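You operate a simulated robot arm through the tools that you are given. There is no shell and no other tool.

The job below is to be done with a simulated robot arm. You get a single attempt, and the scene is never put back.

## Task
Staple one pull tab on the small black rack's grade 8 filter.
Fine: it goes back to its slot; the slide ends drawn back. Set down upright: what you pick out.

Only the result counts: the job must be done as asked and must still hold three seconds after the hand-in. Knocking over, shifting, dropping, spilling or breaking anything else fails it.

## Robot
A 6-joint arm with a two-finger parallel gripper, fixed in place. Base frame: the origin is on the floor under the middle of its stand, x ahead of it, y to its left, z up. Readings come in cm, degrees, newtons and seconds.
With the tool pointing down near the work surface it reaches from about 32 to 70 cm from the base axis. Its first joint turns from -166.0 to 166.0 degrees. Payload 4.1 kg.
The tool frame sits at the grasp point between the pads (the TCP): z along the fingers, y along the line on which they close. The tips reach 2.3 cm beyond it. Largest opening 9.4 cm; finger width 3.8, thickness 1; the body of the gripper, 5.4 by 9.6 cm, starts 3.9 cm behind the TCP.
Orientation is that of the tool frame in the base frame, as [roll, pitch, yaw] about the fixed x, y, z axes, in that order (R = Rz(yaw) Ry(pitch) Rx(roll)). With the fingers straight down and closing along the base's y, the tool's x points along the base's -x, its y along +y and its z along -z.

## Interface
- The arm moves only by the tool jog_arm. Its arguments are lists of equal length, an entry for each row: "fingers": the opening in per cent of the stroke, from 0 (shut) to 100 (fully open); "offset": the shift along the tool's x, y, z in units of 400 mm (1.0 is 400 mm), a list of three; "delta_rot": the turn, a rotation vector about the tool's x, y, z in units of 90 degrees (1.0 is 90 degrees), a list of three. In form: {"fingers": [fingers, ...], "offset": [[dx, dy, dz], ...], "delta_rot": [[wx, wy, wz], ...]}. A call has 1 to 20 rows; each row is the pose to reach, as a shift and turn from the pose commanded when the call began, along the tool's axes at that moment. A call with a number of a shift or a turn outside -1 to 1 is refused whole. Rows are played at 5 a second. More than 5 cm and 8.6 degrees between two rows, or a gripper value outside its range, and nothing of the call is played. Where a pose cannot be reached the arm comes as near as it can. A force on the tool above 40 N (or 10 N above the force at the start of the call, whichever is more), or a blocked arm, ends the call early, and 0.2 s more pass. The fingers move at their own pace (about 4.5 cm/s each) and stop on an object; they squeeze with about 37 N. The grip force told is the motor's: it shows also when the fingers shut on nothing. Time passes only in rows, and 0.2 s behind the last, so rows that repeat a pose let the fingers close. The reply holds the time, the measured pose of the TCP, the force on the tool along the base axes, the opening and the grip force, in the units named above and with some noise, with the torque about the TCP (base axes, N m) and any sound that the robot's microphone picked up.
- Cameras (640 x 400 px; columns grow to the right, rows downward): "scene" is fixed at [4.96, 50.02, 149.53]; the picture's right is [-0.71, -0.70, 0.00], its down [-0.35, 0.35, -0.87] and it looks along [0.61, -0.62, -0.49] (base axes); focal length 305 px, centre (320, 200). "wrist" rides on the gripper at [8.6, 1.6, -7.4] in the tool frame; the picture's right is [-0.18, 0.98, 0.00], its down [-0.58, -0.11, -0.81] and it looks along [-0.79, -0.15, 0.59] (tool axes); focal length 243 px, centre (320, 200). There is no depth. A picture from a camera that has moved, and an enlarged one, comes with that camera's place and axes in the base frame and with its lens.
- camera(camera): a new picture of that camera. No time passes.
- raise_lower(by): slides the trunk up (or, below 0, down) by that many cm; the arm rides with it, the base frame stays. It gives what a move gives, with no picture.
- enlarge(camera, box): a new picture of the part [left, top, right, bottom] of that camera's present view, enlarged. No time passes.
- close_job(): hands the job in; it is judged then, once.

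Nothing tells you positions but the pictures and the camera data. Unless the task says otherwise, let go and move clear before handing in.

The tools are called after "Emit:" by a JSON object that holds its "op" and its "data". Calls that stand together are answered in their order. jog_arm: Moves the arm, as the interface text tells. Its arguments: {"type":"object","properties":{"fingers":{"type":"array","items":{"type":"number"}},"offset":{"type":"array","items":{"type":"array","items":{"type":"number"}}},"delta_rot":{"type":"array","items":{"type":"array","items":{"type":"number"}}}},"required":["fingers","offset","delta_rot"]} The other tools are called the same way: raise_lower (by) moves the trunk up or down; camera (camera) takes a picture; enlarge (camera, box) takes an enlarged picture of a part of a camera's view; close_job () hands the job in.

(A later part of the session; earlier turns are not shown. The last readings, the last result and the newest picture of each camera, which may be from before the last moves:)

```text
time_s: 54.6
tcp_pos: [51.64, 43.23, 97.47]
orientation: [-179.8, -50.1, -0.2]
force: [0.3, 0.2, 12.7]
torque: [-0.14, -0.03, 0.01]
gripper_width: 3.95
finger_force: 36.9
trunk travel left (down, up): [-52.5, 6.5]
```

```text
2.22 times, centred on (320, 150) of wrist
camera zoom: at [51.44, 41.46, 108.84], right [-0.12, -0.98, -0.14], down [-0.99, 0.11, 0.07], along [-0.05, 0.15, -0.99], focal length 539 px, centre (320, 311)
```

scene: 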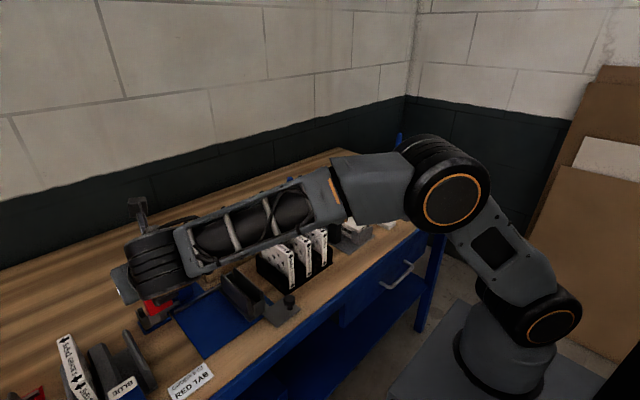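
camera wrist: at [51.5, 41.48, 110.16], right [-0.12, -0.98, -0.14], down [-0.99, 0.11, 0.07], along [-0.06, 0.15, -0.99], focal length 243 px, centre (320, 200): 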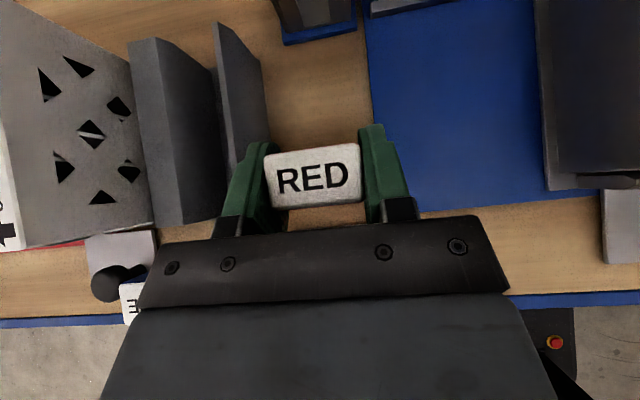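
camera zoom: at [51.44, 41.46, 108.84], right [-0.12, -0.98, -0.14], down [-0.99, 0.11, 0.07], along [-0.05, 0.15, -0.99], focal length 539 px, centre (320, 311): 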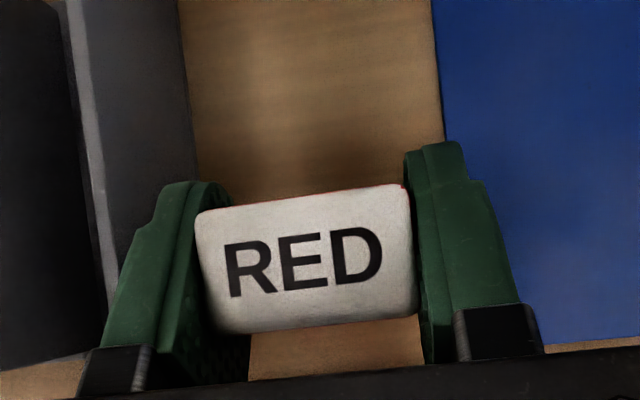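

RED has touched down on the bench at TCP z ≈ 97.5. I'll ease off slightly and release.

Emit:
{"op": "jog_arm", "data": {"fingers": [20, 20, 20], "offset": [[0.001, 0, -0.0008], [0.0025, 0, -0.0021], [0.0025, 0, -0.0021]], "delta_rot": [[0, 0, 0], [0, 0, 0], [0, 0, 0]]}}

```text
time_s: 55.4
tcp_pos: [51.54, 43.07, 97.53]
orientation: [-179.8, -49.9, -0.2]
force: [2.1, 2.4, 10.7]
torque: [0.08, -0.14, 0.03]
gripper_width: 3.95
finger_force: 37.3
trunk travel left (down, up): [-52.5, 6.5]
```

Emit:
{"op": "jog_arm", "data": {"fingers": [20, 20, 20], "offset": [[0.001, 0, -0.0008], [0.002, 0, -0.0017], [0.002, 0, -0.0017]], "delta_rot": [[0, 0, 0], [0, 0, 0], [0, 0, 0]]}}

```text
time_s: 56.2
tcp_pos: [51.71, 43.2, 97.55]
orientation: [-179.9, -49.8, -0.1]
force: [1.0, 2.1, 5.6]
torque: [0.11, -0.08, 0.03]
gripper_width: 3.93
finger_force: 37.0
trunk travel left (down, up): [-52.5, 6.5]
```

Emit:
{"op": "jog_arm", "data": {"fingers": [44, 48, 52, 56, 56], "offset": [[0, 0, 0], [0, 0, 0], [0, 0, 0], [0, 0, 0], [0, 0, 0]], "delta_rot": [[0, 0, 0], [0, 0, 0], [0, 0, 0], [0, 0, 0], [0, 0, 0]]}}

Emit:
{"op": "enlarge", "data": {"camera": "wrist", "box": [200, 60, 440, 240]}}

```text
time_s: 57.4
tcp_pos: [51.74, 43.12, 97.48]
orientation: [-179.9, -49.9, -0.1]
force: [-1.1, 0.0, 0.1]
torque: [0.03, -0.01, 0.01]
gripper_width: 5.27
finger_force: 0.0
trunk travel left (down, up): [-52.5, 6.5]
```

```text
2.22 times, centred on (320, 150) of wrist
camera zoom: at [51.53, 41.49, 108.87], right [-0.12, -0.98, -0.14], down [-0.99, 0.11, 0.07], along [-0.06, 0.15, -0.99], focal length 539 px, centre (320, 311)
```

zoom: 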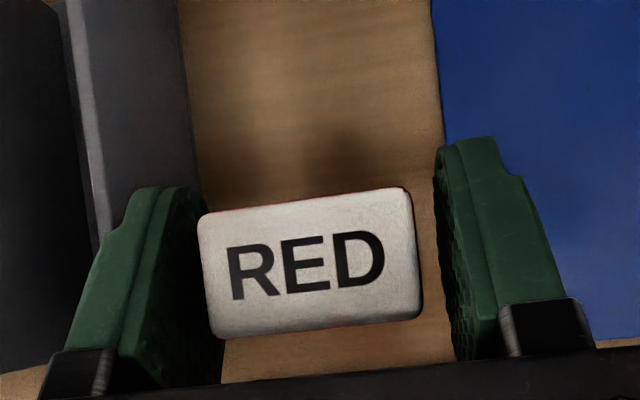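

RED stands upright. I'll back off along the tool axis, then tilt back to 80° for the horizontal regrasp.

Emit:
{"op": "jog_arm", "data": {"fingers": [60, 64, 66, 66], "offset": [[0, 0, -0.04], [0, 0, -0.1], [0, 0, -0.17], [0, 0, -0.22]], "delta_rot": [[0, 0, 0], [0, 0, 0], [0, 0, 0], [0, 0, 0]]}}

Emit:
{"op": "jog_arm", "data": {"fingers": [66, 66, 66, 66, 66], "offset": [[-0.0221, 0, 0.0], [-0.0441, 0, 0.002], [-0.0662, 0, 0.004], [-0.0882, 0, 0.008], [-0.1103, 0, 0.01]], "delta_rot": [[0, 0.0667, 0], [0, 0.1333, 0], [0, 0.2, 0], [0, 0.2667, 0], [0, 0.3333, 0]]}}

Emit:
{"op": "camera", "data": {"camera": "wrist"}}

Emit:
{"op": "camera", "data": {"camera": "scene"}}

```text
time_s: 58.4
tcp_pos: [45.01, 43.14, 103.29]
orientation: [-179.9, -49.9, -0.1]
force: [-1.0, 0.0, 0.1]
torque: [-0.02, -0.01, 0.0]
gripper_width: 6.2
finger_force: 0.1
trunk travel left (down, up): [-52.5, 6.5]
```

```text
time_s: 59.6
tcp_pos: [42.38, 43.11, 99.6]
orientation: [-179.3, -80.0, -0.6]
force: [-0.4, -0.1, 0.2]
torque: [0.01, 0.0, 0.01]
gripper_width: 6.19
finger_force: 0.1
trunk travel left (down, up): [-52.5, 6.5]
```

```text
taken
camera wrist: at [36.53, 41.46, 109.35], right [-0.03, -0.98, -0.18], down [-0.89, 0.11, -0.43], along [0.45, 0.15, -0.88], focal length 243 px, centre (320, 200)
```

wrist: 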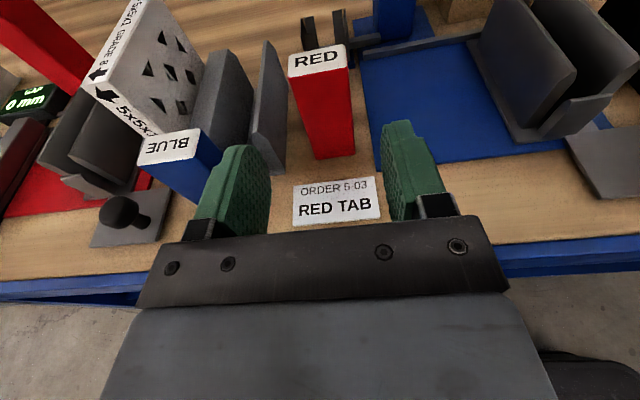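

```text
taken
```

scene: 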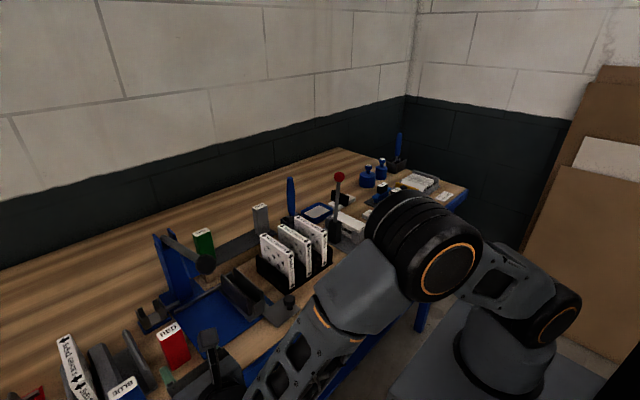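

RED stands by itself in front of the seat. Its label faces the opposite way to BLUE's in the seat, so I'll check the cassettes and the seat for any asymmetry before inserting.

Emit:
{"op": "enlarge", "data": {"camera": "wrist", "box": [270, 0, 400, 180]}}

Emit:
{"op": "enlarge", "data": {"camera": "wrist", "box": [120, 110, 240, 230]}}

Emit:
{"op": "enlarge", "data": {"camera": "scene", "box": [125, 295, 205, 375]}}

Emit:
{"op": "enlarge", "data": {"camera": "scene", "box": [80, 340, 170, 400]}}

```text
2.22 times, centred on (335, 90) of wrist
camera zoom: at [36.53, 41.46, 109.35], right [-0.03, -0.98, -0.18], down [-0.89, 0.11, -0.43], along [0.45, 0.15, -0.88], focal length 539 px, centre (287, 444)
```

zoom: 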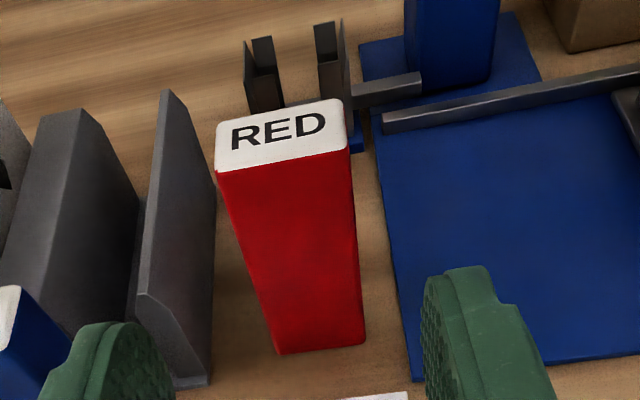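

```text
3.33 times, centred on (180, 170) of wrist
camera zoom: at [36.53, 41.46, 109.35], right [-0.03, -0.98, -0.18], down [-0.89, 0.11, -0.43], along [0.45, 0.15, -0.88], focal length 809 px, centre (787, 300)
```

zoom: 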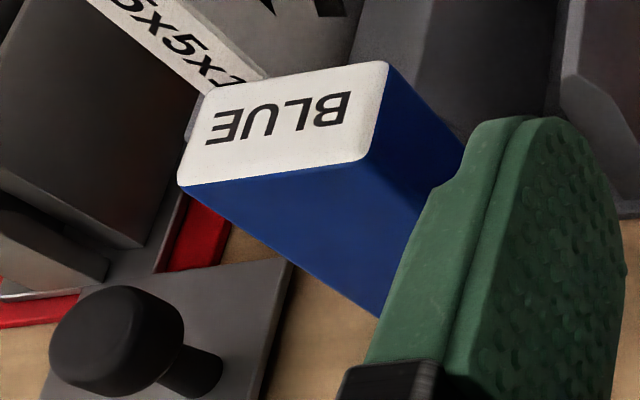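

```text
5.00 times, centred on (165, 335) of scene
camera zoom: at [4.96, 50.02, 149.53], right [-0.71, -0.7, 0.0], down [-0.35, 0.35, -0.87], along [0.61, -0.62, -0.49], focal length 1526 px, centre (1095, -475)
```

zoom: 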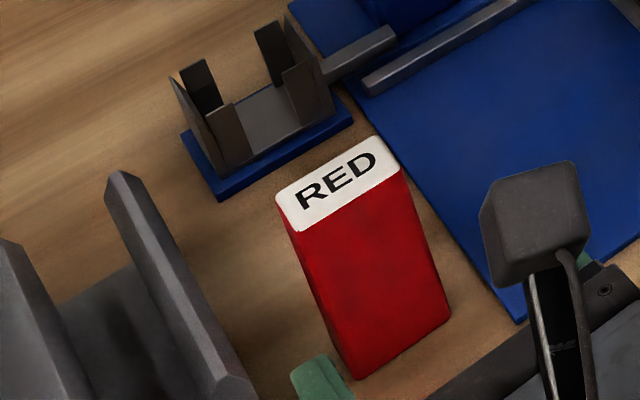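

```text
6.67 times, centred on (125, 370) of scene
camera zoom: at [4.96, 50.02, 149.53], right [-0.71, -0.7, 0.0], down [-0.35, 0.35, -0.87], along [0.61, -0.62, -0.49], focal length 2034 px, centre (1620, -933)
```

zoom: 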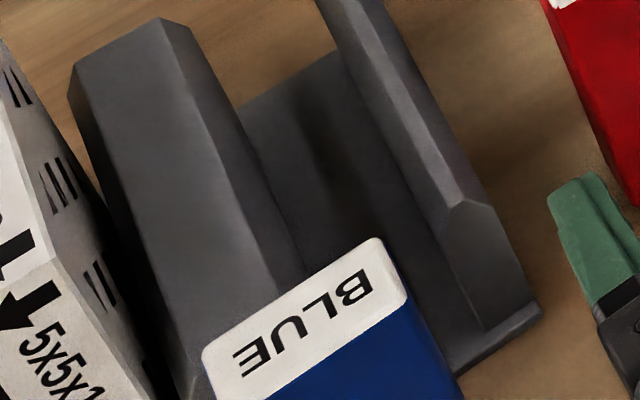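

The cassettes are plain symmetric boxes and the cup is symmetric, so RED can go in as it is. I'll approach RED horizontally at the same height I used for BLUE.

Emit:
{"op": "jog_arm", "data": {"fingers": [66, 66, 66], "offset": [[0.0, 0.0015, 0.07], [0.006, 0.0015, 0.14], [0.0119, 0.0015, 0.2112]], "delta_rot": [[0, 0, 0], [0, 0, 0], [0, 0, 0]]}}

Emit:
{"op": "camera", "data": {"camera": "wrist"}}

```text
time_s: 60.4
tcp_pos: [50.83, 43.11, 98.58]
orientation: [-179.7, -79.9, -0.4]
force: [0.7, 0.0, 0.2]
torque: [0.0, -0.03, 0.04]
gripper_width: 6.2
finger_force: 0.0
trunk travel left (down, up): [-52.5, 6.5]
```

```text
taken
camera wrist: at [45.02, 41.39, 108.33], right [-0.03, -0.98, -0.18], down [-0.9, 0.11, -0.43], along [0.44, 0.15, -0.88], focal length 243 px, centre (320, 200)
```

wrist: 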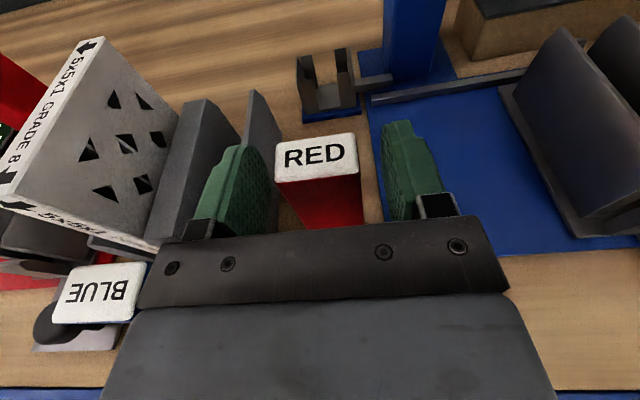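

Emit:
{"op": "jog_arm", "data": {"fingers": [66, 66], "offset": [[-0.0022, 0, -0.0125], [-0.0022, 0, -0.0125]], "delta_rot": [[0, 0, 0], [0, 0, 0]]}}

Emit:
{"op": "jog_arm", "data": {"fingers": [20, 20, 20, 20], "offset": [[0, 0, 0], [0, 0, 0], [0, 0, 0], [0, 0, 0]], "delta_rot": [[0, 0, 0], [0, 0, 0], [0, 0, 0], [0, 0, 0]]}}

Emit:
{"op": "enlarge", "data": {"camera": "wrist", "box": [160, 60, 480, 260]}}

```text
time_s: 61.0
tcp_pos: [50.32, 43.15, 98.62]
orientation: [-179.7, -80.0, -0.3]
force: [-0.2, 0.1, -0.6]
torque: [-0.05, 0.0, -0.03]
gripper_width: 6.19
finger_force: 0.1
trunk travel left (down, up): [-52.5, 6.5]
```

```text
time_s: 62.0
tcp_pos: [50.26, 43.16, 98.58]
orientation: [-179.5, -79.9, -0.4]
force: [-0.1, 0.3, 0.5]
torque: [-0.02, 0.01, -0.02]
gripper_width: 3.92
finger_force: 37.5
trunk travel left (down, up): [-52.5, 6.5]
```

```text
2.00 times, centred on (320, 160) of wrist
camera zoom: at [44.43, 41.43, 108.32], right [-0.03, -0.98, -0.18], down [-0.9, 0.11, -0.43], along [0.44, 0.15, -0.88], focal length 485 px, centre (320, 280)
```

zoom: 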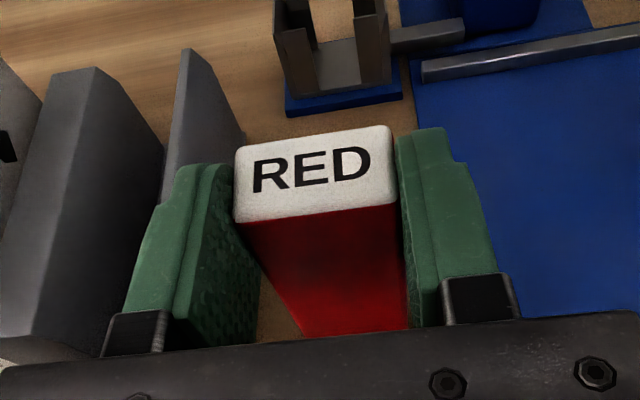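

RED is gripped with the same in-hand position BLUE had. I'll lift it and move forward above the seat.

Emit:
{"op": "jog_arm", "data": {"fingers": [20, 20, 20, 20], "offset": [[0.03, 0, -0.0053], [0.08, 0, -0.0141], [0.13, 0, -0.0229], [0.1773, 0, -0.0313]], "delta_rot": [[0, 0, 0], [0, 0, 0], [0, 0, 0], [0, 0, 0]]}}

Emit:
{"op": "jog_arm", "data": {"fingers": [20, 20, 20, 20, 20], "offset": [[0.012, 0.002, 0.068], [0.024, 0.004, 0.136], [0.036, 0.0065, 0.204], [0.048, 0.0065, 0.272], [0.0585, 0.0065, 0.3312]], "delta_rot": [[0, 0, 0], [0, 0, 0], [0, 0, 0], [0, 0, 0], [0, 0, 0]]}}

Emit:
{"op": "camera", "data": {"camera": "wrist"}}

Emit:
{"op": "enlarge", "data": {"camera": "scene", "box": [100, 220, 280, 370]}}

```text
time_s: 63.0
tcp_pos: [50.45, 43.08, 105.62]
orientation: [-179.6, -79.9, -0.3]
force: [1.0, 0.1, 0.0]
torque: [0.0, 0.01, -0.02]
gripper_width: 3.91
finger_force: 37.2
trunk travel left (down, up): [-52.5, 6.5]
```

```text
time_s: 64.2
tcp_pos: [63.95, 42.7, 105.54]
orientation: [179.9, -80.0, -0.1]
force: [0.7, 0.1, -0.8]
torque: [0.03, 0.06, 0.01]
gripper_width: 3.91
finger_force: 36.8
trunk travel left (down, up): [-52.5, 6.5]
```

```text
taken
camera wrist: at [58.05, 41.11, 115.36], right [-0.03, -0.98, -0.18], down [-0.9, 0.11, -0.43], along [0.44, 0.15, -0.88], focal length 243 px, centre (320, 200)
```

wrist: 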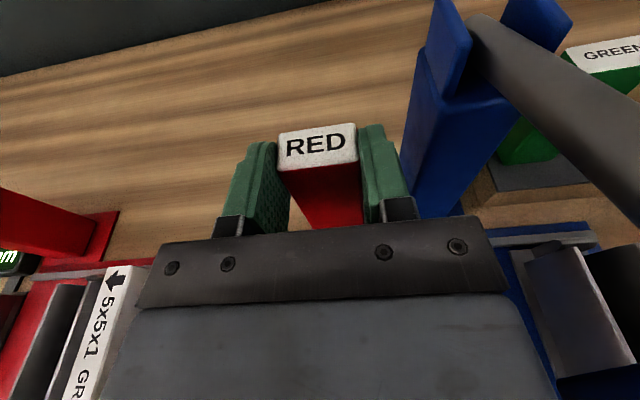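

```text
2.67 times, centred on (190, 295) of scene
camera zoom: at [4.96, 50.02, 149.53], right [-0.71, -0.7, 0.0], down [-0.35, 0.35, -0.87], along [0.61, -0.62, -0.49], focal length 814 px, centre (667, -53)
```

zoom: 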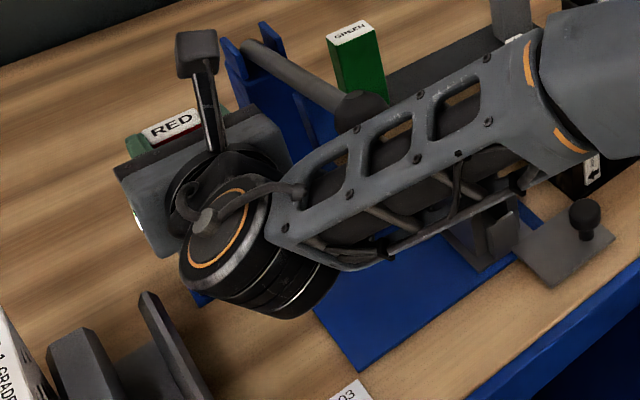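

I'm aligned with BLUE's recorded exit pose within 0.2 cm. I'll correct that and lower RED slowly into the cup.

Emit:
{"op": "jog_arm", "data": {"fingers": [20, 20, 20, 20, 20, 20], "offset": [[-0.0009, -0.0025, -0.005], [-0.0132, -0.0025, -0.0028], [-0.0255, -0.0025, -0.0006], [-0.0378, -0.0025, 0.0016], [-0.0501, -0.0025, 0.0037], [-0.0624, -0.0025, 0.0059]], "delta_rot": [[0, 0, 0], [0, 0, 0], [0, 0, 0], [0, 0, 0], [0, 0, 0], [0, 0, 0]]}}

Emit:
{"op": "camera", "data": {"camera": "wrist"}}

Emit:
{"op": "enlarge", "data": {"camera": "scene", "box": [120, 260, 200, 330]}}

```text
time_s: 65.6
tcp_pos: [63.63, 42.98, 103.14]
orientation: [-179.7, -79.8, -0.3]
force: [-0.9, -0.2, -0.8]
torque: [0.02, 0.0, 0.01]
gripper_width: 3.93
finger_force: 36.4
trunk travel left (down, up): [-52.5, 6.5]
```

```text
taken
camera wrist: at [57.74, 41.28, 112.93], right [-0.03, -0.98, -0.18], down [-0.9, 0.11, -0.43], along [0.44, 0.15, -0.88], focal length 243 px, centre (320, 200)
```

wrist: 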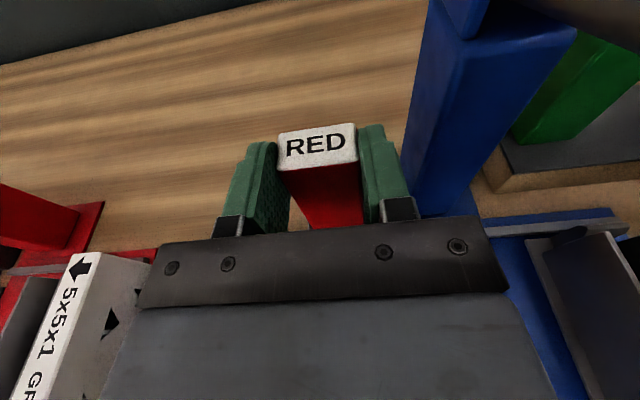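

```text
5.71 times, centred on (160, 295) of scene
camera zoom: at [4.96, 50.02, 149.53], right [-0.71, -0.7, 0.0], down [-0.35, 0.35, -0.87], along [0.61, -0.62, -0.49], focal length 1744 px, centre (1234, -343)
```

zoom: 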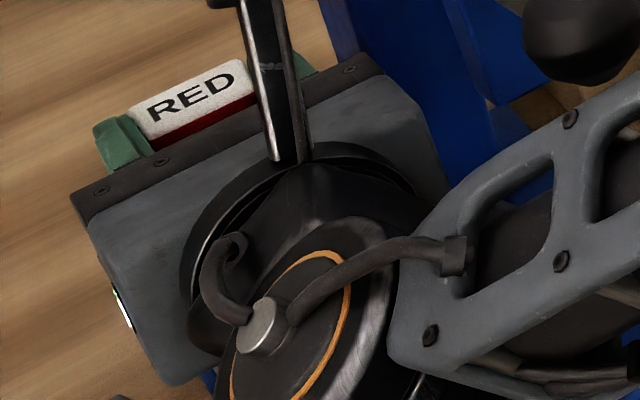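

Emit:
{"op": "jog_arm", "data": {"fingers": [20, 20, 20, 20], "offset": [[-0.0115, 0, 0.0047], [-0.0238, 0, 0.0069], [-0.0361, 0, 0.009], [-0.0484, 0, 0.0112]], "delta_rot": [[0, 0, 0], [0, 0, 0], [0, 0, 0], [0, 0, 0]]}}

Emit:
{"op": "camera", "data": {"camera": "wrist"}}

```text
time_s: 66.6
tcp_pos: [63.72, 42.72, 101.29]
orientation: [-179.3, -80.0, -0.7]
force: [4.9, -0.7, 0.1]
torque: [-0.01, -0.41, 0.09]
gripper_width: 3.94
finger_force: 36.8
trunk travel left (down, up): [-52.5, 6.5]
```

```text
taken
camera wrist: at [57.9, 41.19, 111.0], right [-0.03, -0.98, -0.18], down [-0.9, 0.11, -0.43], along [0.44, 0.15, -0.88], focal length 243 px, centre (320, 200)
```

wrist: 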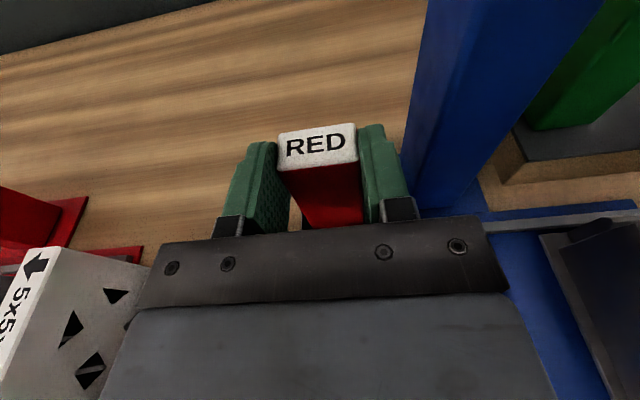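

Emit:
{"op": "jog_arm", "data": {"fingers": [20, 20, 20, 20, 20], "offset": [[0.0005, 0, 0.003], [-0.0092, 0, 0.0047], [-0.0189, 0, 0.0064], [-0.0286, 0, 0.0082], [-0.0339, 0, 0.0091]], "delta_rot": [[0, 0, 0], [0, 0, 0], [0, 0, 0], [0, 0, 0], [0, 0, 0]]}}

Emit:
{"op": "camera", "data": {"camera": "wrist"}}

```text
time_s: 67.8
tcp_pos: [63.73, 42.98, 99.85]
orientation: [-179.6, -79.9, -0.4]
force: [0.2, -0.5, -0.3]
torque: [-0.01, -0.03, 0.0]
gripper_width: 3.93
finger_force: 36.7
trunk travel left (down, up): [-52.5, 6.5]
```

```text
taken
camera wrist: at [57.92, 41.28, 109.58], right [-0.03, -0.98, -0.18], down [-0.9, 0.11, -0.43], along [0.44, 0.15, -0.88], focal length 243 px, centre (320, 200)
```

wrist: 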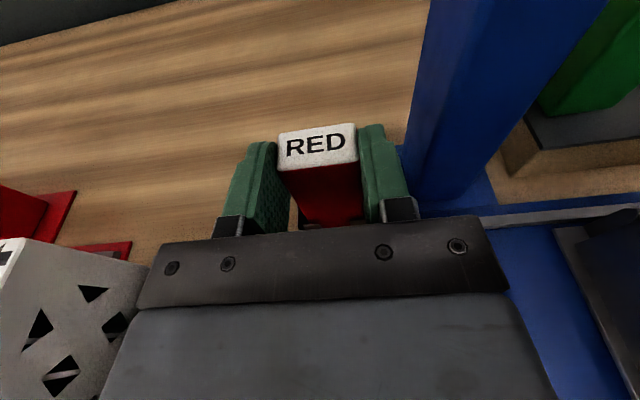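

It's nearly seated, with no side loads. I'll continue down in tiny steps until it touches the floor of the cup.

Emit:
{"op": "jog_arm", "data": {"fingers": [20, 20, 20], "offset": [[-0.003, 0, 0.0005], [-0.006, 0, 0.001], [-0.006, 0, 0.001]], "delta_rot": [[0, 0, 0], [0, 0, 0], [0, 0, 0]]}}

```text
time_s: 68.6
tcp_pos: [63.76, 42.92, 99.66]
orientation: [-179.6, -79.9, -0.5]
force: [0.1, 1.1, 0.4]
torque: [0.03, -0.08, 0.01]
gripper_width: 3.92
finger_force: 37.4
trunk travel left (down, up): [-52.5, 6.5]
```

Emit:
{"op": "jog_arm", "data": {"fingers": [20, 20, 20], "offset": [[-0.003, 0, 0.0005], [-0.005, 0, 0.0009], [-0.005, 0, 0.0009]], "delta_rot": [[0, 0, 0], [0, 0, 0], [0, 0, 0]]}}

```text
time_s: 69.4
tcp_pos: [63.71, 42.87, 99.52]
orientation: [-179.1, -79.9, -0.8]
force: [3.4, 1.7, 8.8]
torque: [0.03, -0.28, 0.04]
gripper_width: 3.94
finger_force: 37.3
trunk travel left (down, up): [-52.5, 6.5]
```

It has contact with the cup floor at 8.8 N, so RED is seated. I'll release it.

Emit:
{"op": "jog_arm", "data": {"fingers": [44, 48, 54, 60, 64], "offset": [[0.001, 0, 0], [0.001, 0, 0], [0.001, 0, 0], [0.001, 0, 0], [0.001, 0, 0]], "delta_rot": [[0, 0, 0], [0, 0, 0], [0, 0, 0], [0, 0, 0], [0, 0, 0]]}}

Emit:
{"op": "camera", "data": {"camera": "wrist"}}

```text
time_s: 70.6
tcp_pos: [63.87, 42.95, 99.44]
orientation: [-179.5, -79.9, -0.4]
force: [0.0, 0.0, -0.5]
torque: [0.02, 0.01, 0.0]
gripper_width: 6.04
finger_force: 0.1
trunk travel left (down, up): [-52.5, 6.5]
```

```text
taken
camera wrist: at [57.91, 41.27, 109.18], right [-0.03, -0.98, -0.18], down [-0.9, 0.11, -0.43], along [0.44, 0.15, -0.88], focal length 243 px, centre (320, 200)
```

wrist: 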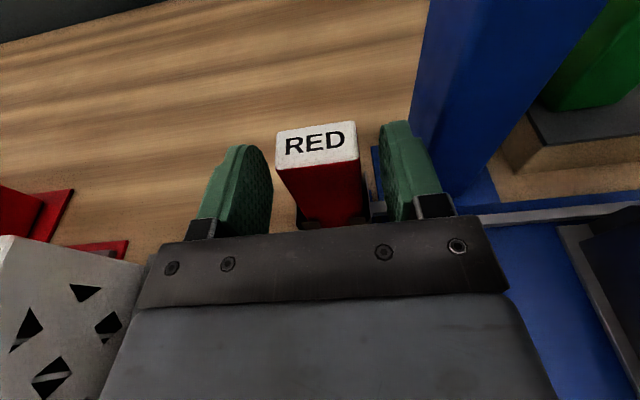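

RED is seated. I'll back straight out and check.

Emit:
{"op": "jog_arm", "data": {"fingers": [64, 64, 64, 64, 64], "offset": [[0, 0, -0.08], [0, 0, -0.18], [0, 0, -0.28], [0, 0, -0.39], [0.02, 0, -0.5]], "delta_rot": [[0, 0, 0], [0, 0, 0], [0, 0, 0], [0, 0, 0], [0, 0, 0]]}}

Emit:
{"op": "camera", "data": {"camera": "wrist"}}

Emit:
{"op": "enlarge", "data": {"camera": "wrist", "box": [240, 0, 440, 130]}}

Emit:
{"op": "enlarge", "data": {"camera": "scene", "box": [110, 230, 230, 350]}}

```text
time_s: 71.8
tcp_pos: [44.01, 42.86, 103.81]
orientation: [-179.6, -79.9, -0.3]
force: [0.6, 0.0, 1.0]
torque: [0.03, 0.03, -0.01]
gripper_width: 6.03
finger_force: 0.0
trunk travel left (down, up): [-52.5, 6.5]
```

```text
taken
camera wrist: at [38.28, 41.21, 113.51], right [-0.03, -0.98, -0.18], down [-0.9, 0.11, -0.43], along [0.44, 0.15, -0.88], focal length 243 px, centre (320, 200)
```

wrist: 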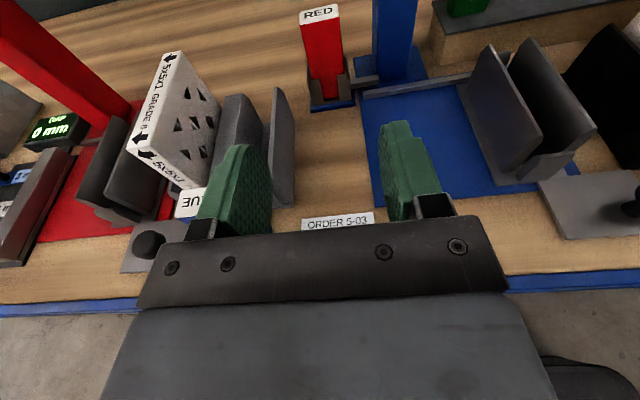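

```text
3.08 times, centred on (340, 65) of wrist
camera zoom: at [38.28, 41.21, 113.51], right [-0.03, -0.98, -0.18], down [-0.9, 0.11, -0.43], along [0.44, 0.15, -0.88], focal length 746 px, centre (258, 615)
```

zoom: 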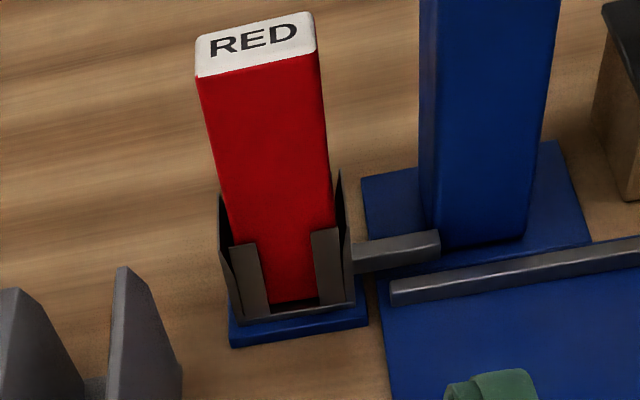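

```text
3.33 times, centred on (170, 290) of scene
camera zoom: at [4.96, 50.02, 149.53], right [-0.71, -0.7, 0.0], down [-0.35, 0.35, -0.87], along [0.61, -0.62, -0.49], focal length 1017 px, centre (820, -100)
```

zoom: 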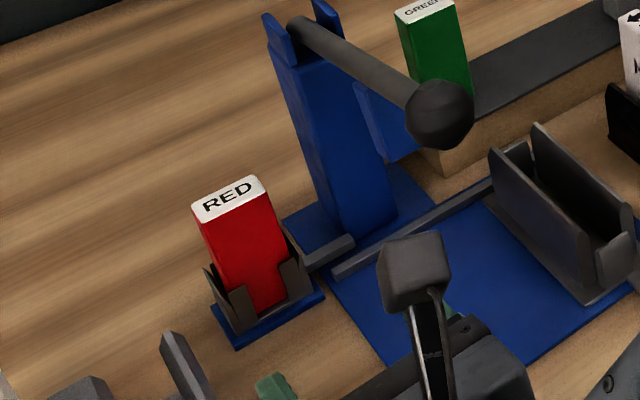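

RED is properly seated in the cup. Now I'll return the tool to pointing straight down and unturn it to yaw 180 for handling the filter.

Emit:
{"op": "jog_arm", "data": {"fingers": [64, 64, 64, 64, 64, 64, 64, 64, 64, 64, 64], "offset": [[0.0387, 0, -0.0161], [0.0774, 0, -0.0321], [0.1162, 0, -0.0482], [0.1549, 0, -0.0643], [0.1936, 0, -0.0804], [0.2323, 0, -0.0964], [0.271, 0, -0.1125], [0.3097, 0, -0.1286], [0.3485, 0, -0.1447], [0.3872, 0, -0.1607], [0.4259, 0, -0.1768]], "delta_rot": [[0, -0.0808, 0], [0, -0.1616, 0], [0, -0.2424, 0], [0, -0.3232, 0], [0, -0.404, 0], [0, -0.4848, 0], [0, -0.5657, 0], [0, -0.6465, 0], [0, -0.7273, 0], [0, -0.8081, 0], [0, -0.8889, 0]]}}

Emit:
{"op": "jog_arm", "data": {"fingers": [64, 64, 64, 64, 64, 64, 64, 64, 64, 64, 64, 64], "offset": [[0, 0, 0], [0, 0, 0], [0, 0, 0], [0, 0, 0], [0, 0, 0], [0, 0, 0], [0, 0, 0], [0, 0, 0], [0, 0, 0], [0, 0, 0], [0, 0, 0], [0, 0, 0]], "delta_rot": [[0, 0, 0.0833], [0, 0, 0.1667], [0, 0, 0.25], [0, 0, 0.3333], [0, 0, 0.4167], [0, 0, 0.5], [0, 0, 0.5833], [0, 0, 0.6667], [0, 0, 0.75], [0, 0, 0.8333], [0, 0, 0.9167], [0, 0, 1.0]]}}

Emit:
{"op": "jog_arm", "data": {"fingers": [64, 64, 64, 64, 64, 64, 64, 64, 64, 64, 64, 64], "offset": [[0, 0, 0], [0, 0, 0], [0, 0, 0], [0, 0, 0], [0, 0, 0], [0, 0, 0], [0, 0, 0], [0, 0, 0], [0, 0, 0], [0, 0, 0], [0, 0, 0], [0, 0, 0]], "delta_rot": [[0, 0, 0.0833], [0, 0, 0.1667], [0, 0, 0.25], [0, 0, 0.3333], [0, 0, 0.4167], [0, 0, 0.5], [0, 0, 0.5833], [0, 0, 0.6667], [0, 0, 0.75], [0, 0, 0.8333], [0, 0, 0.9167], [0, 0, 1.0]]}}

```text
time_s: 74.2
tcp_pos: [40.22, 42.95, 121.73]
orientation: [179.9, 0.2, 0.0]
force: [-0.2, 0.7, 0.8]
torque: [0.01, -0.02, 0.02]
gripper_width: 6.03
finger_force: 0.0
trunk travel left (down, up): [-52.5, 6.5]
```

```text
time_s: 76.8
tcp_pos: [40.27, 42.95, 121.69]
orientation: [179.9, 0.1, -90.2]
force: [0.7, 0.0, 0.0]
torque: [-0.04, -0.01, -0.01]
gripper_width: 6.03
finger_force: 0.0
trunk travel left (down, up): [-52.5, 6.5]
```

```text
time_s: 79.4
tcp_pos: [40.2, 42.88, 121.65]
orientation: [179.9, -0.2, 179.9]
force: [0.7, 0.5, 0.1]
torque: [0.04, 0.02, 0.0]
gripper_width: 6.03
finger_force: 0.0
trunk travel left (down, up): [-52.5, 6.5]
```

Emit:
{"op": "jog_arm", "data": {"fingers": [45, 45, 45, 45, 45, 45, 45], "offset": [[-0.035, -0.1032, 0], [-0.07, -0.2064, 0], [-0.105, -0.3096, 0], [-0.14, -0.4129, 0], [-0.175, -0.5161, 0], [-0.21, -0.6193, 0], [-0.245, -0.7225, 0.04]], "delta_rot": [[0, 0, 0], [0, 0, 0], [0, 0, 0], [0, 0, 0], [0, 0, 0], [0, 0, 0], [0, 0, 0]]}}

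Emit:
{"op": "camera", "data": {"camera": "wrist"}}

Emit:
{"op": "enlarge", "data": {"camera": "wrist", "box": [200, 30, 440, 190]}}

Emit:
{"op": "camera", "data": {"camera": "scene"}}

```text
time_s: 81.0
tcp_pos: [50.07, 13.89, 120.01]
orientation: [179.9, 0.0, 179.9]
force: [-0.1, -0.9, -0.1]
torque: [-0.01, 0.01, -0.02]
gripper_width: 4.23
finger_force: 0.1
trunk travel left (down, up): [-52.5, 6.5]
```

```text
taken
camera wrist: at [41.4, 15.38, 127.51], right [0.18, 0.98, 0.0], down [0.58, -0.11, 0.81], along [0.79, -0.15, -0.59], focal length 243 px, centre (320, 200)
```

wrist: 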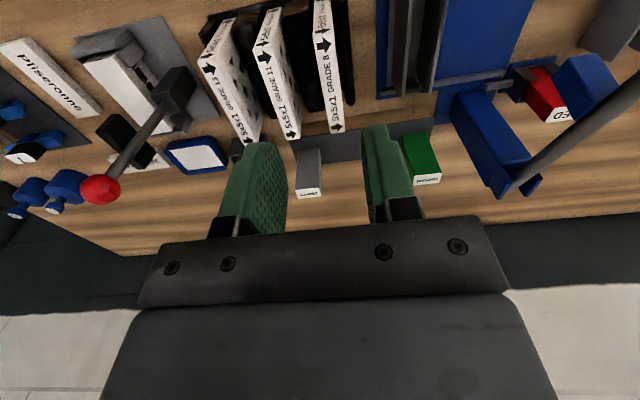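

```text
2.50 times, centred on (320, 110) of wrist
camera zoom: at [41.4, 15.38, 127.51], right [0.18, 0.98, 0.0], down [0.58, -0.11, 0.81], along [0.79, -0.15, -0.59], focal length 606 px, centre (320, 425)
```

zoom: 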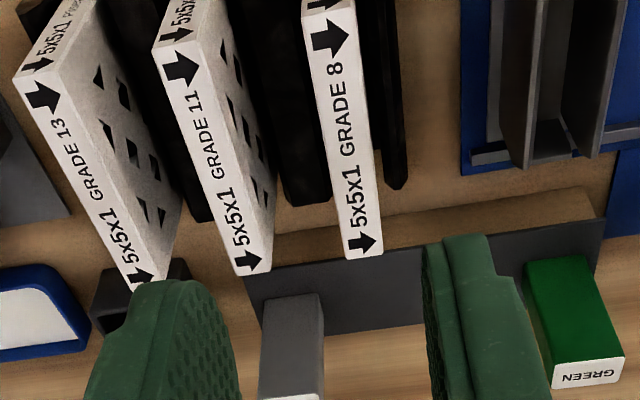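

```text
taken
```

scene: 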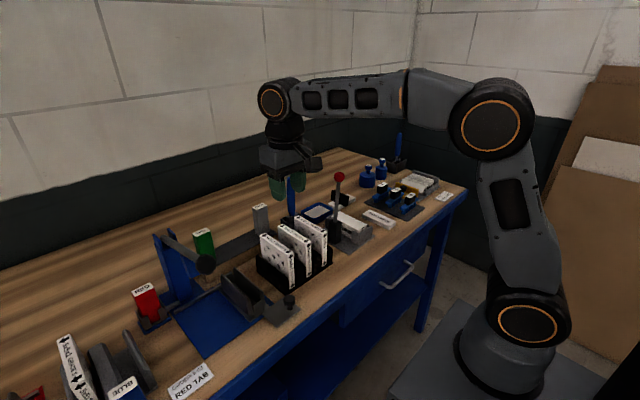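

The filter's centre is about (55.6, 14.0). I'll position directly above it.

Emit:
{"op": "jog_arm", "data": {"fingers": [43, 43, 43], "offset": [[-0.07, 0.002, 0.04], [-0.138, 0.002, 0.14], [-0.138, 0.002, 0.24]], "delta_rot": [[0, 0, 0], [0, 0, 0], [0, 0, 0]]}}

Emit:
{"op": "camera", "data": {"camera": "wrist"}}

Emit:
{"op": "enlarge", "data": {"camera": "scene", "box": [230, 150, 350, 300]}}

```text
time_s: 81.8
tcp_pos: [55.56, 14.05, 110.52]
orientation: [179.9, -0.1, -180.0]
force: [1.0, -0.3, 0.5]
torque: [0.02, -0.02, 0.01]
gripper_width: 4.01
finger_force: 0.0
trunk travel left (down, up): [-52.5, 6.5]
```

```text
taken
camera wrist: at [46.91, 15.58, 117.89], right [0.18, 0.98, 0.0], down [0.58, -0.11, 0.81], along [0.79, -0.15, -0.59], focal length 243 px, centre (320, 200)
```

wrist: 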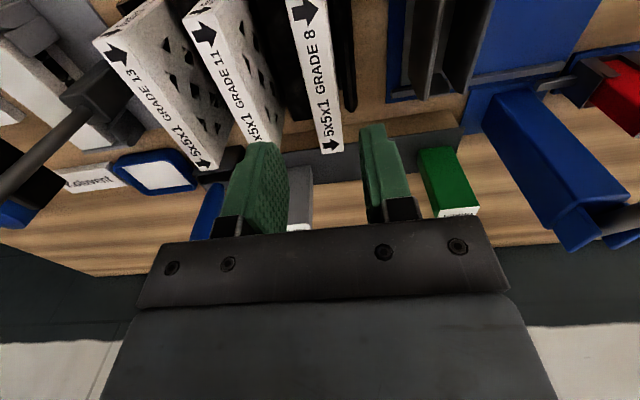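

```text
2.67 times, centred on (290, 225) of scene
camera zoom: at [4.96, 50.02, 149.53], right [-0.71, -0.7, 0.0], down [-0.35, 0.35, -0.87], along [0.61, -0.62, -0.49], focal length 814 px, centre (400, 133)
```

zoom: 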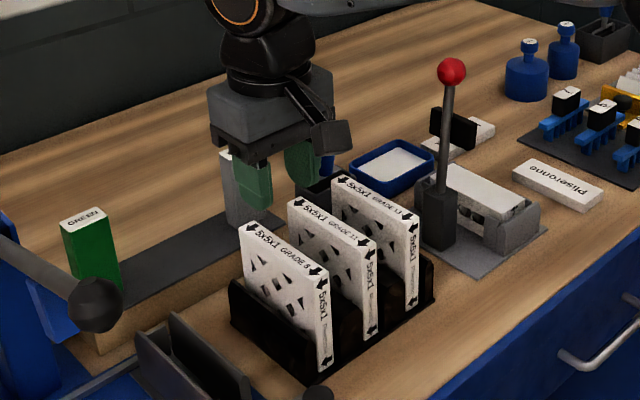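

Emit:
{"op": "jog_arm", "data": {"fingers": [43, 43, 43, 43, 43], "offset": [[0, -0.001, 0.06], [0, -0.001, 0.12], [0, -0.001, 0.18], [0, -0.001, 0.22], [0, -0.001, 0.2525]], "delta_rot": [[0, 0, 0], [0, 0, 0], [0, 0, 0], [0, 0, 0], [0, 0, 0]]}}

Emit:
{"op": "camera", "data": {"camera": "wrist"}}

Emit:
{"op": "enlarge", "data": {"camera": "scene", "box": [230, 150, 350, 300]}}

```text
time_s: 83.0
tcp_pos: [55.62, 14.03, 100.4]
orientation: [179.9, -0.2, -180.0]
force: [0.2, -0.2, -0.5]
torque: [0.01, -0.02, 0.03]
gripper_width: 4.06
finger_force: 0.0
trunk travel left (down, up): [-52.5, 6.5]
```

```text
taken
camera wrist: at [46.88, 15.61, 107.72], right [0.18, 0.98, 0.0], down [0.58, -0.11, 0.81], along [0.79, -0.15, -0.59], focal length 243 px, centre (320, 200)
```

wrist: 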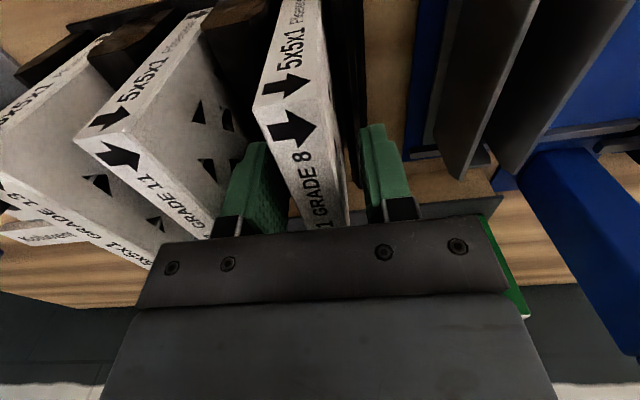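

```text
2.67 times, centred on (290, 225) of scene
camera zoom: at [4.96, 50.02, 149.53], right [-0.71, -0.7, 0.0], down [-0.35, 0.35, -0.87], along [0.61, -0.62, -0.49], focal length 814 px, centre (400, 133)
```

zoom: 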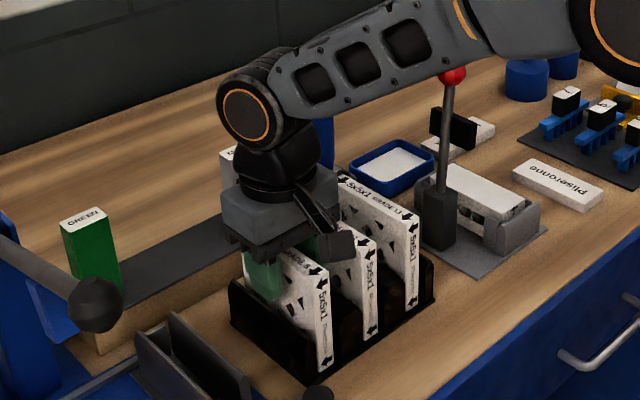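

The filter is between the pads. I'll close on it.

Emit:
{"op": "jog_arm", "data": {"fingers": [5, 5, 5, 5, 5], "offset": [[0, 0, 0], [0, 0, 0], [0, 0, 0], [0, 0, 0], [0, 0, 0]], "delta_rot": [[0, 0, 0], [0, 0, 0], [0, 0, 0], [0, 0, 0], [0, 0, 0]]}}

```text
time_s: 84.2
tcp_pos: [55.53, 14.04, 100.35]
orientation: [179.9, -0.2, -179.9]
force: [0.3, -0.4, 0.7]
torque: [-0.04, 0.0, -0.02]
gripper_width: 1.94
finger_force: 37.2
trunk travel left (down, up): [-52.5, 6.5]
```

It's gripped, 1.94 cm thick. I'll lift the filter straight out of its slot.

Emit:
{"op": "jog_arm", "data": {"fingers": [5, 5, 5, 5, 5, 5], "offset": [[0, 0, -0.02], [0, 0, -0.06], [0, 0, -0.11], [0, 0, -0.17], [0, 0, -0.23], [0, 0, -0.25]], "delta_rot": [[0, 0, 0], [0, 0, 0], [0, 0, 0], [0, 0, 0], [0, 0, 0], [0, 0, 0]]}}

Emit:
{"op": "camera", "data": {"camera": "wrist"}}

Emit:
{"op": "enlarge", "data": {"camera": "scene", "box": [190, 130, 350, 330]}}

```text
time_s: 85.6
tcp_pos: [55.48, 13.97, 110.35]
orientation: [179.9, 0.0, 179.9]
force: [0.6, 0.0, -0.8]
torque: [0.04, 0.02, 0.01]
gripper_width: 1.95
finger_force: 37.0
trunk travel left (down, up): [-52.5, 6.5]
```

```text
taken
camera wrist: at [46.91, 15.62, 117.75], right [0.18, 0.98, 0.0], down [0.58, -0.11, 0.8], along [0.79, -0.15, -0.59], focal length 243 px, centre (320, 200)
```

wrist: 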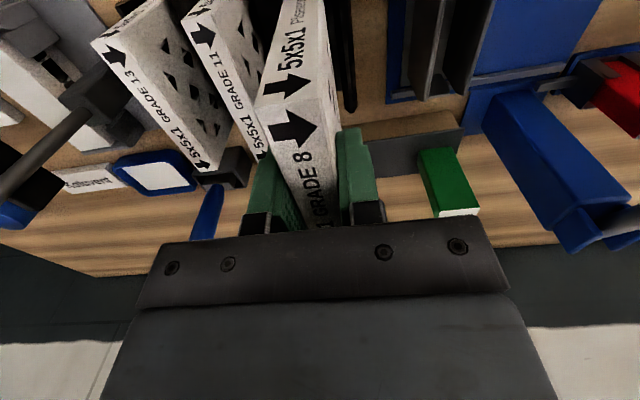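

```text
2.00 times, centred on (270, 230) of scene
camera zoom: at [4.96, 50.02, 149.53], right [-0.71, -0.7, 0.0], down [-0.35, 0.35, -0.87], along [0.61, -0.62, -0.49], focal length 610 px, centre (420, 140)
```

zoom: 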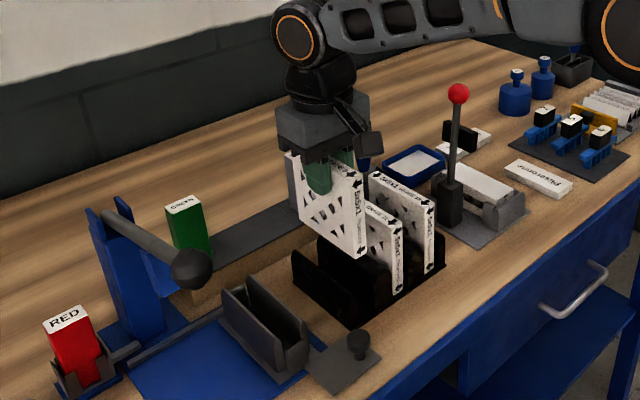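

The filter is out. I'll take a closer look at the nest to align y precisely.

Emit:
{"op": "enlarge", "data": {"camera": "wrist", "box": [370, 0, 530, 110]}}

Emit:
{"op": "enlarge", "data": {"camera": "scene", "box": [220, 260, 300, 330]}}

```text
3.64 times, centred on (450, 55) of wrist
camera zoom: at [46.91, 15.62, 117.75], right [0.18, 0.98, 0.0], down [0.58, -0.11, 0.8], along [0.79, -0.15, -0.59], focal length 882 px, centre (-153, 727)
```

zoom: 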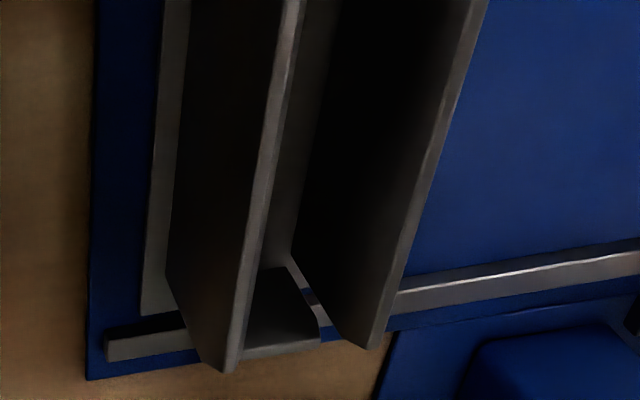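

```text
5.71 times, centred on (260, 295) of scene
camera zoom: at [4.96, 50.02, 149.53], right [-0.71, -0.7, 0.0], down [-0.35, 0.35, -0.87], along [0.61, -0.62, -0.49], focal length 1744 px, centre (663, -343)
```

zoom: 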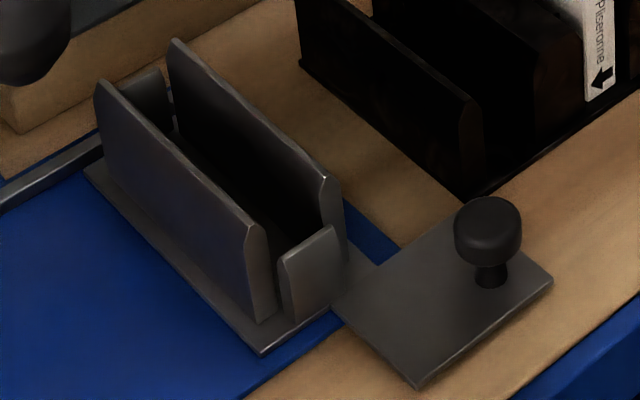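

The nest slot centre is about (55.6, 24.9). I'll move the filter over it.

Emit:
{"op": "jog_arm", "data": {"fingers": [5, 5, 5, 5], "offset": [[-0.001, 0.09, 0], [-0.002, 0.18, 0], [-0.003, 0.2733, 0], [-0.003, 0.2733, 0]], "delta_rot": [[0, 0, 0], [0, 0, 0], [0, 0, 0], [0, 0, 0]]}}

Emit:
{"op": "camera", "data": {"camera": "wrist"}}

Emit:
{"op": "enlarge", "data": {"camera": "wrist", "box": [240, 0, 440, 130]}}

Emit:
{"op": "enlarge", "data": {"camera": "scene", "box": [180, 180, 320, 330]}}

```text
time_s: 86.6
tcp_pos: [55.82, 25.06, 110.52]
orientation: [-180.0, -0.1, 179.9]
force: [-0.3, 0.4, -0.1]
torque: [0.01, 0.01, 0.04]
gripper_width: 1.91
finger_force: 37.4
trunk travel left (down, up): [-52.5, 6.5]
```

```text
taken
camera wrist: at [47.04, 26.59, 117.86], right [0.19, 0.98, 0.0], down [0.58, -0.11, 0.81], along [0.79, -0.15, -0.59], focal length 243 px, centre (320, 200)
```

wrist: 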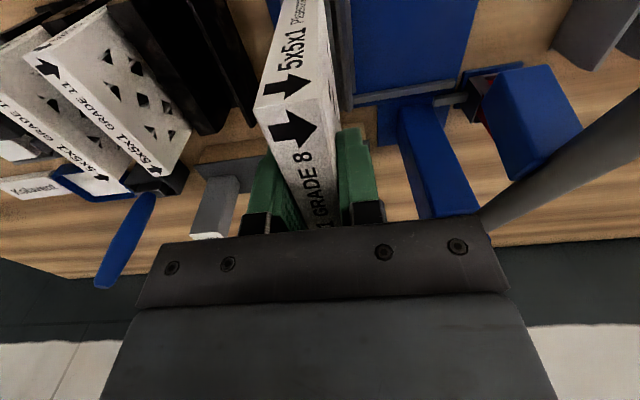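

```text
3.08 times, centred on (340, 65) of wrist
camera zoom: at [47.04, 26.59, 117.86], right [0.19, 0.98, 0.0], down [0.58, -0.11, 0.81], along [0.79, -0.15, -0.59], focal length 746 px, centre (258, 615)
```

zoom: 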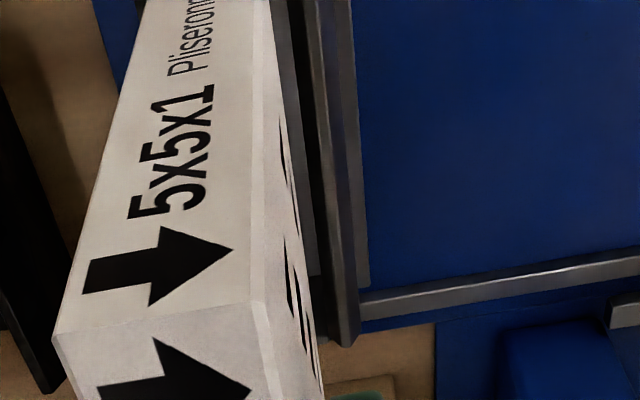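

```text
2.67 times, centred on (250, 255) of scene
camera zoom: at [4.96, 50.02, 149.53], right [-0.71, -0.7, 0.0], down [-0.35, 0.35, -0.87], along [0.61, -0.62, -0.49], focal length 814 px, centre (507, 53)
```

zoom: 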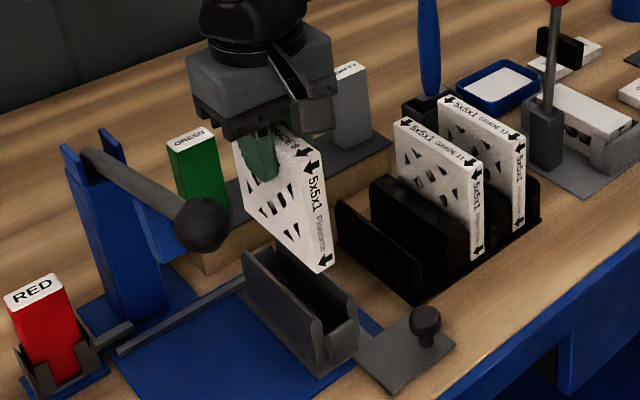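

Aligned within a millimetre or so. I'll lower to just above the wall tops, then in slowly.

Emit:
{"op": "jog_arm", "data": {"fingers": [5, 5, 5, 5, 5, 5], "offset": [[0, -0.0025, 0.04], [0, -0.0025, 0.08], [0, -0.0025, 0.12], [0, -0.0025, 0.14], [0, -0.0025, 0.16], [0, -0.0025, 0.18]], "delta_rot": [[0, 0, 0], [0, 0, 0], [0, 0, 0], [0, 0, 0], [0, 0, 0], [0, 0, 0]]}}

Emit:
{"op": "camera", "data": {"camera": "wrist"}}

Emit:
{"op": "enlarge", "data": {"camera": "scene", "box": [200, 200, 320, 330]}}

```text
time_s: 88.0
tcp_pos: [55.73, 24.95, 103.3]
orientation: [179.9, -0.1, -180.0]
force: [-0.3, -0.1, -0.3]
torque: [-0.02, 0.03, 0.01]
gripper_width: 1.94
finger_force: 36.7
trunk travel left (down, up): [-52.5, 6.5]
```

```text
taken
camera wrist: at [47.01, 26.46, 110.62], right [0.18, 0.98, 0.0], down [0.58, -0.11, 0.81], along [0.79, -0.15, -0.59], focal length 243 px, centre (320, 200)
```

wrist: 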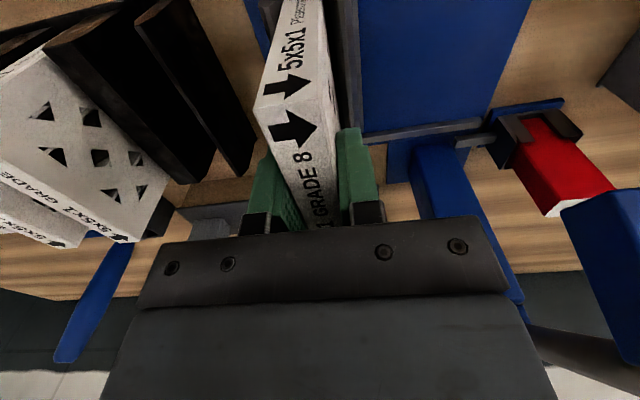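

```text
3.08 times, centred on (260, 265) of scene
camera zoom: at [4.96, 50.02, 149.53], right [-0.71, -0.7, 0.0], down [-0.35, 0.35, -0.87], along [0.61, -0.62, -0.49], focal length 939 px, centre (505, 0)
```

zoom: 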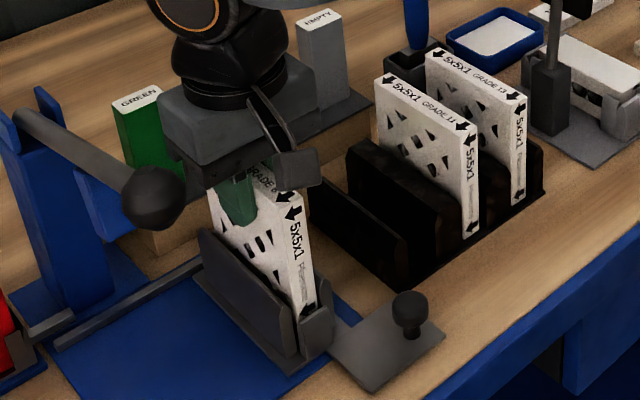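

The filter is entering the nest without resistance. I'll continue slowly to the floor.

Emit:
{"op": "jog_arm", "data": {"fingers": [5, 5, 5, 5, 5, 5], "offset": [[0, 0, 0.0125], [0, 0, 0.025], [0, 0, 0.0375], [0, 0, 0.05], [0, 0, 0.0575], [0, 0, 0.0625]], "delta_rot": [[0, 0, 0], [0, 0, 0], [0, 0, 0], [0, 0, 0], [0, 0, 0], [0, 0, 0]]}}

```text
time_s: 89.4
tcp_pos: [55.57, 24.94, 100.7]
orientation: [179.8, 0.0, -179.9]
force: [-0.2, -0.2, 4.4]
torque: [-0.02, 0.3, -0.05]
gripper_width: 1.94
finger_force: 36.8
trunk travel left (down, up): [-52.5, 6.5]
```

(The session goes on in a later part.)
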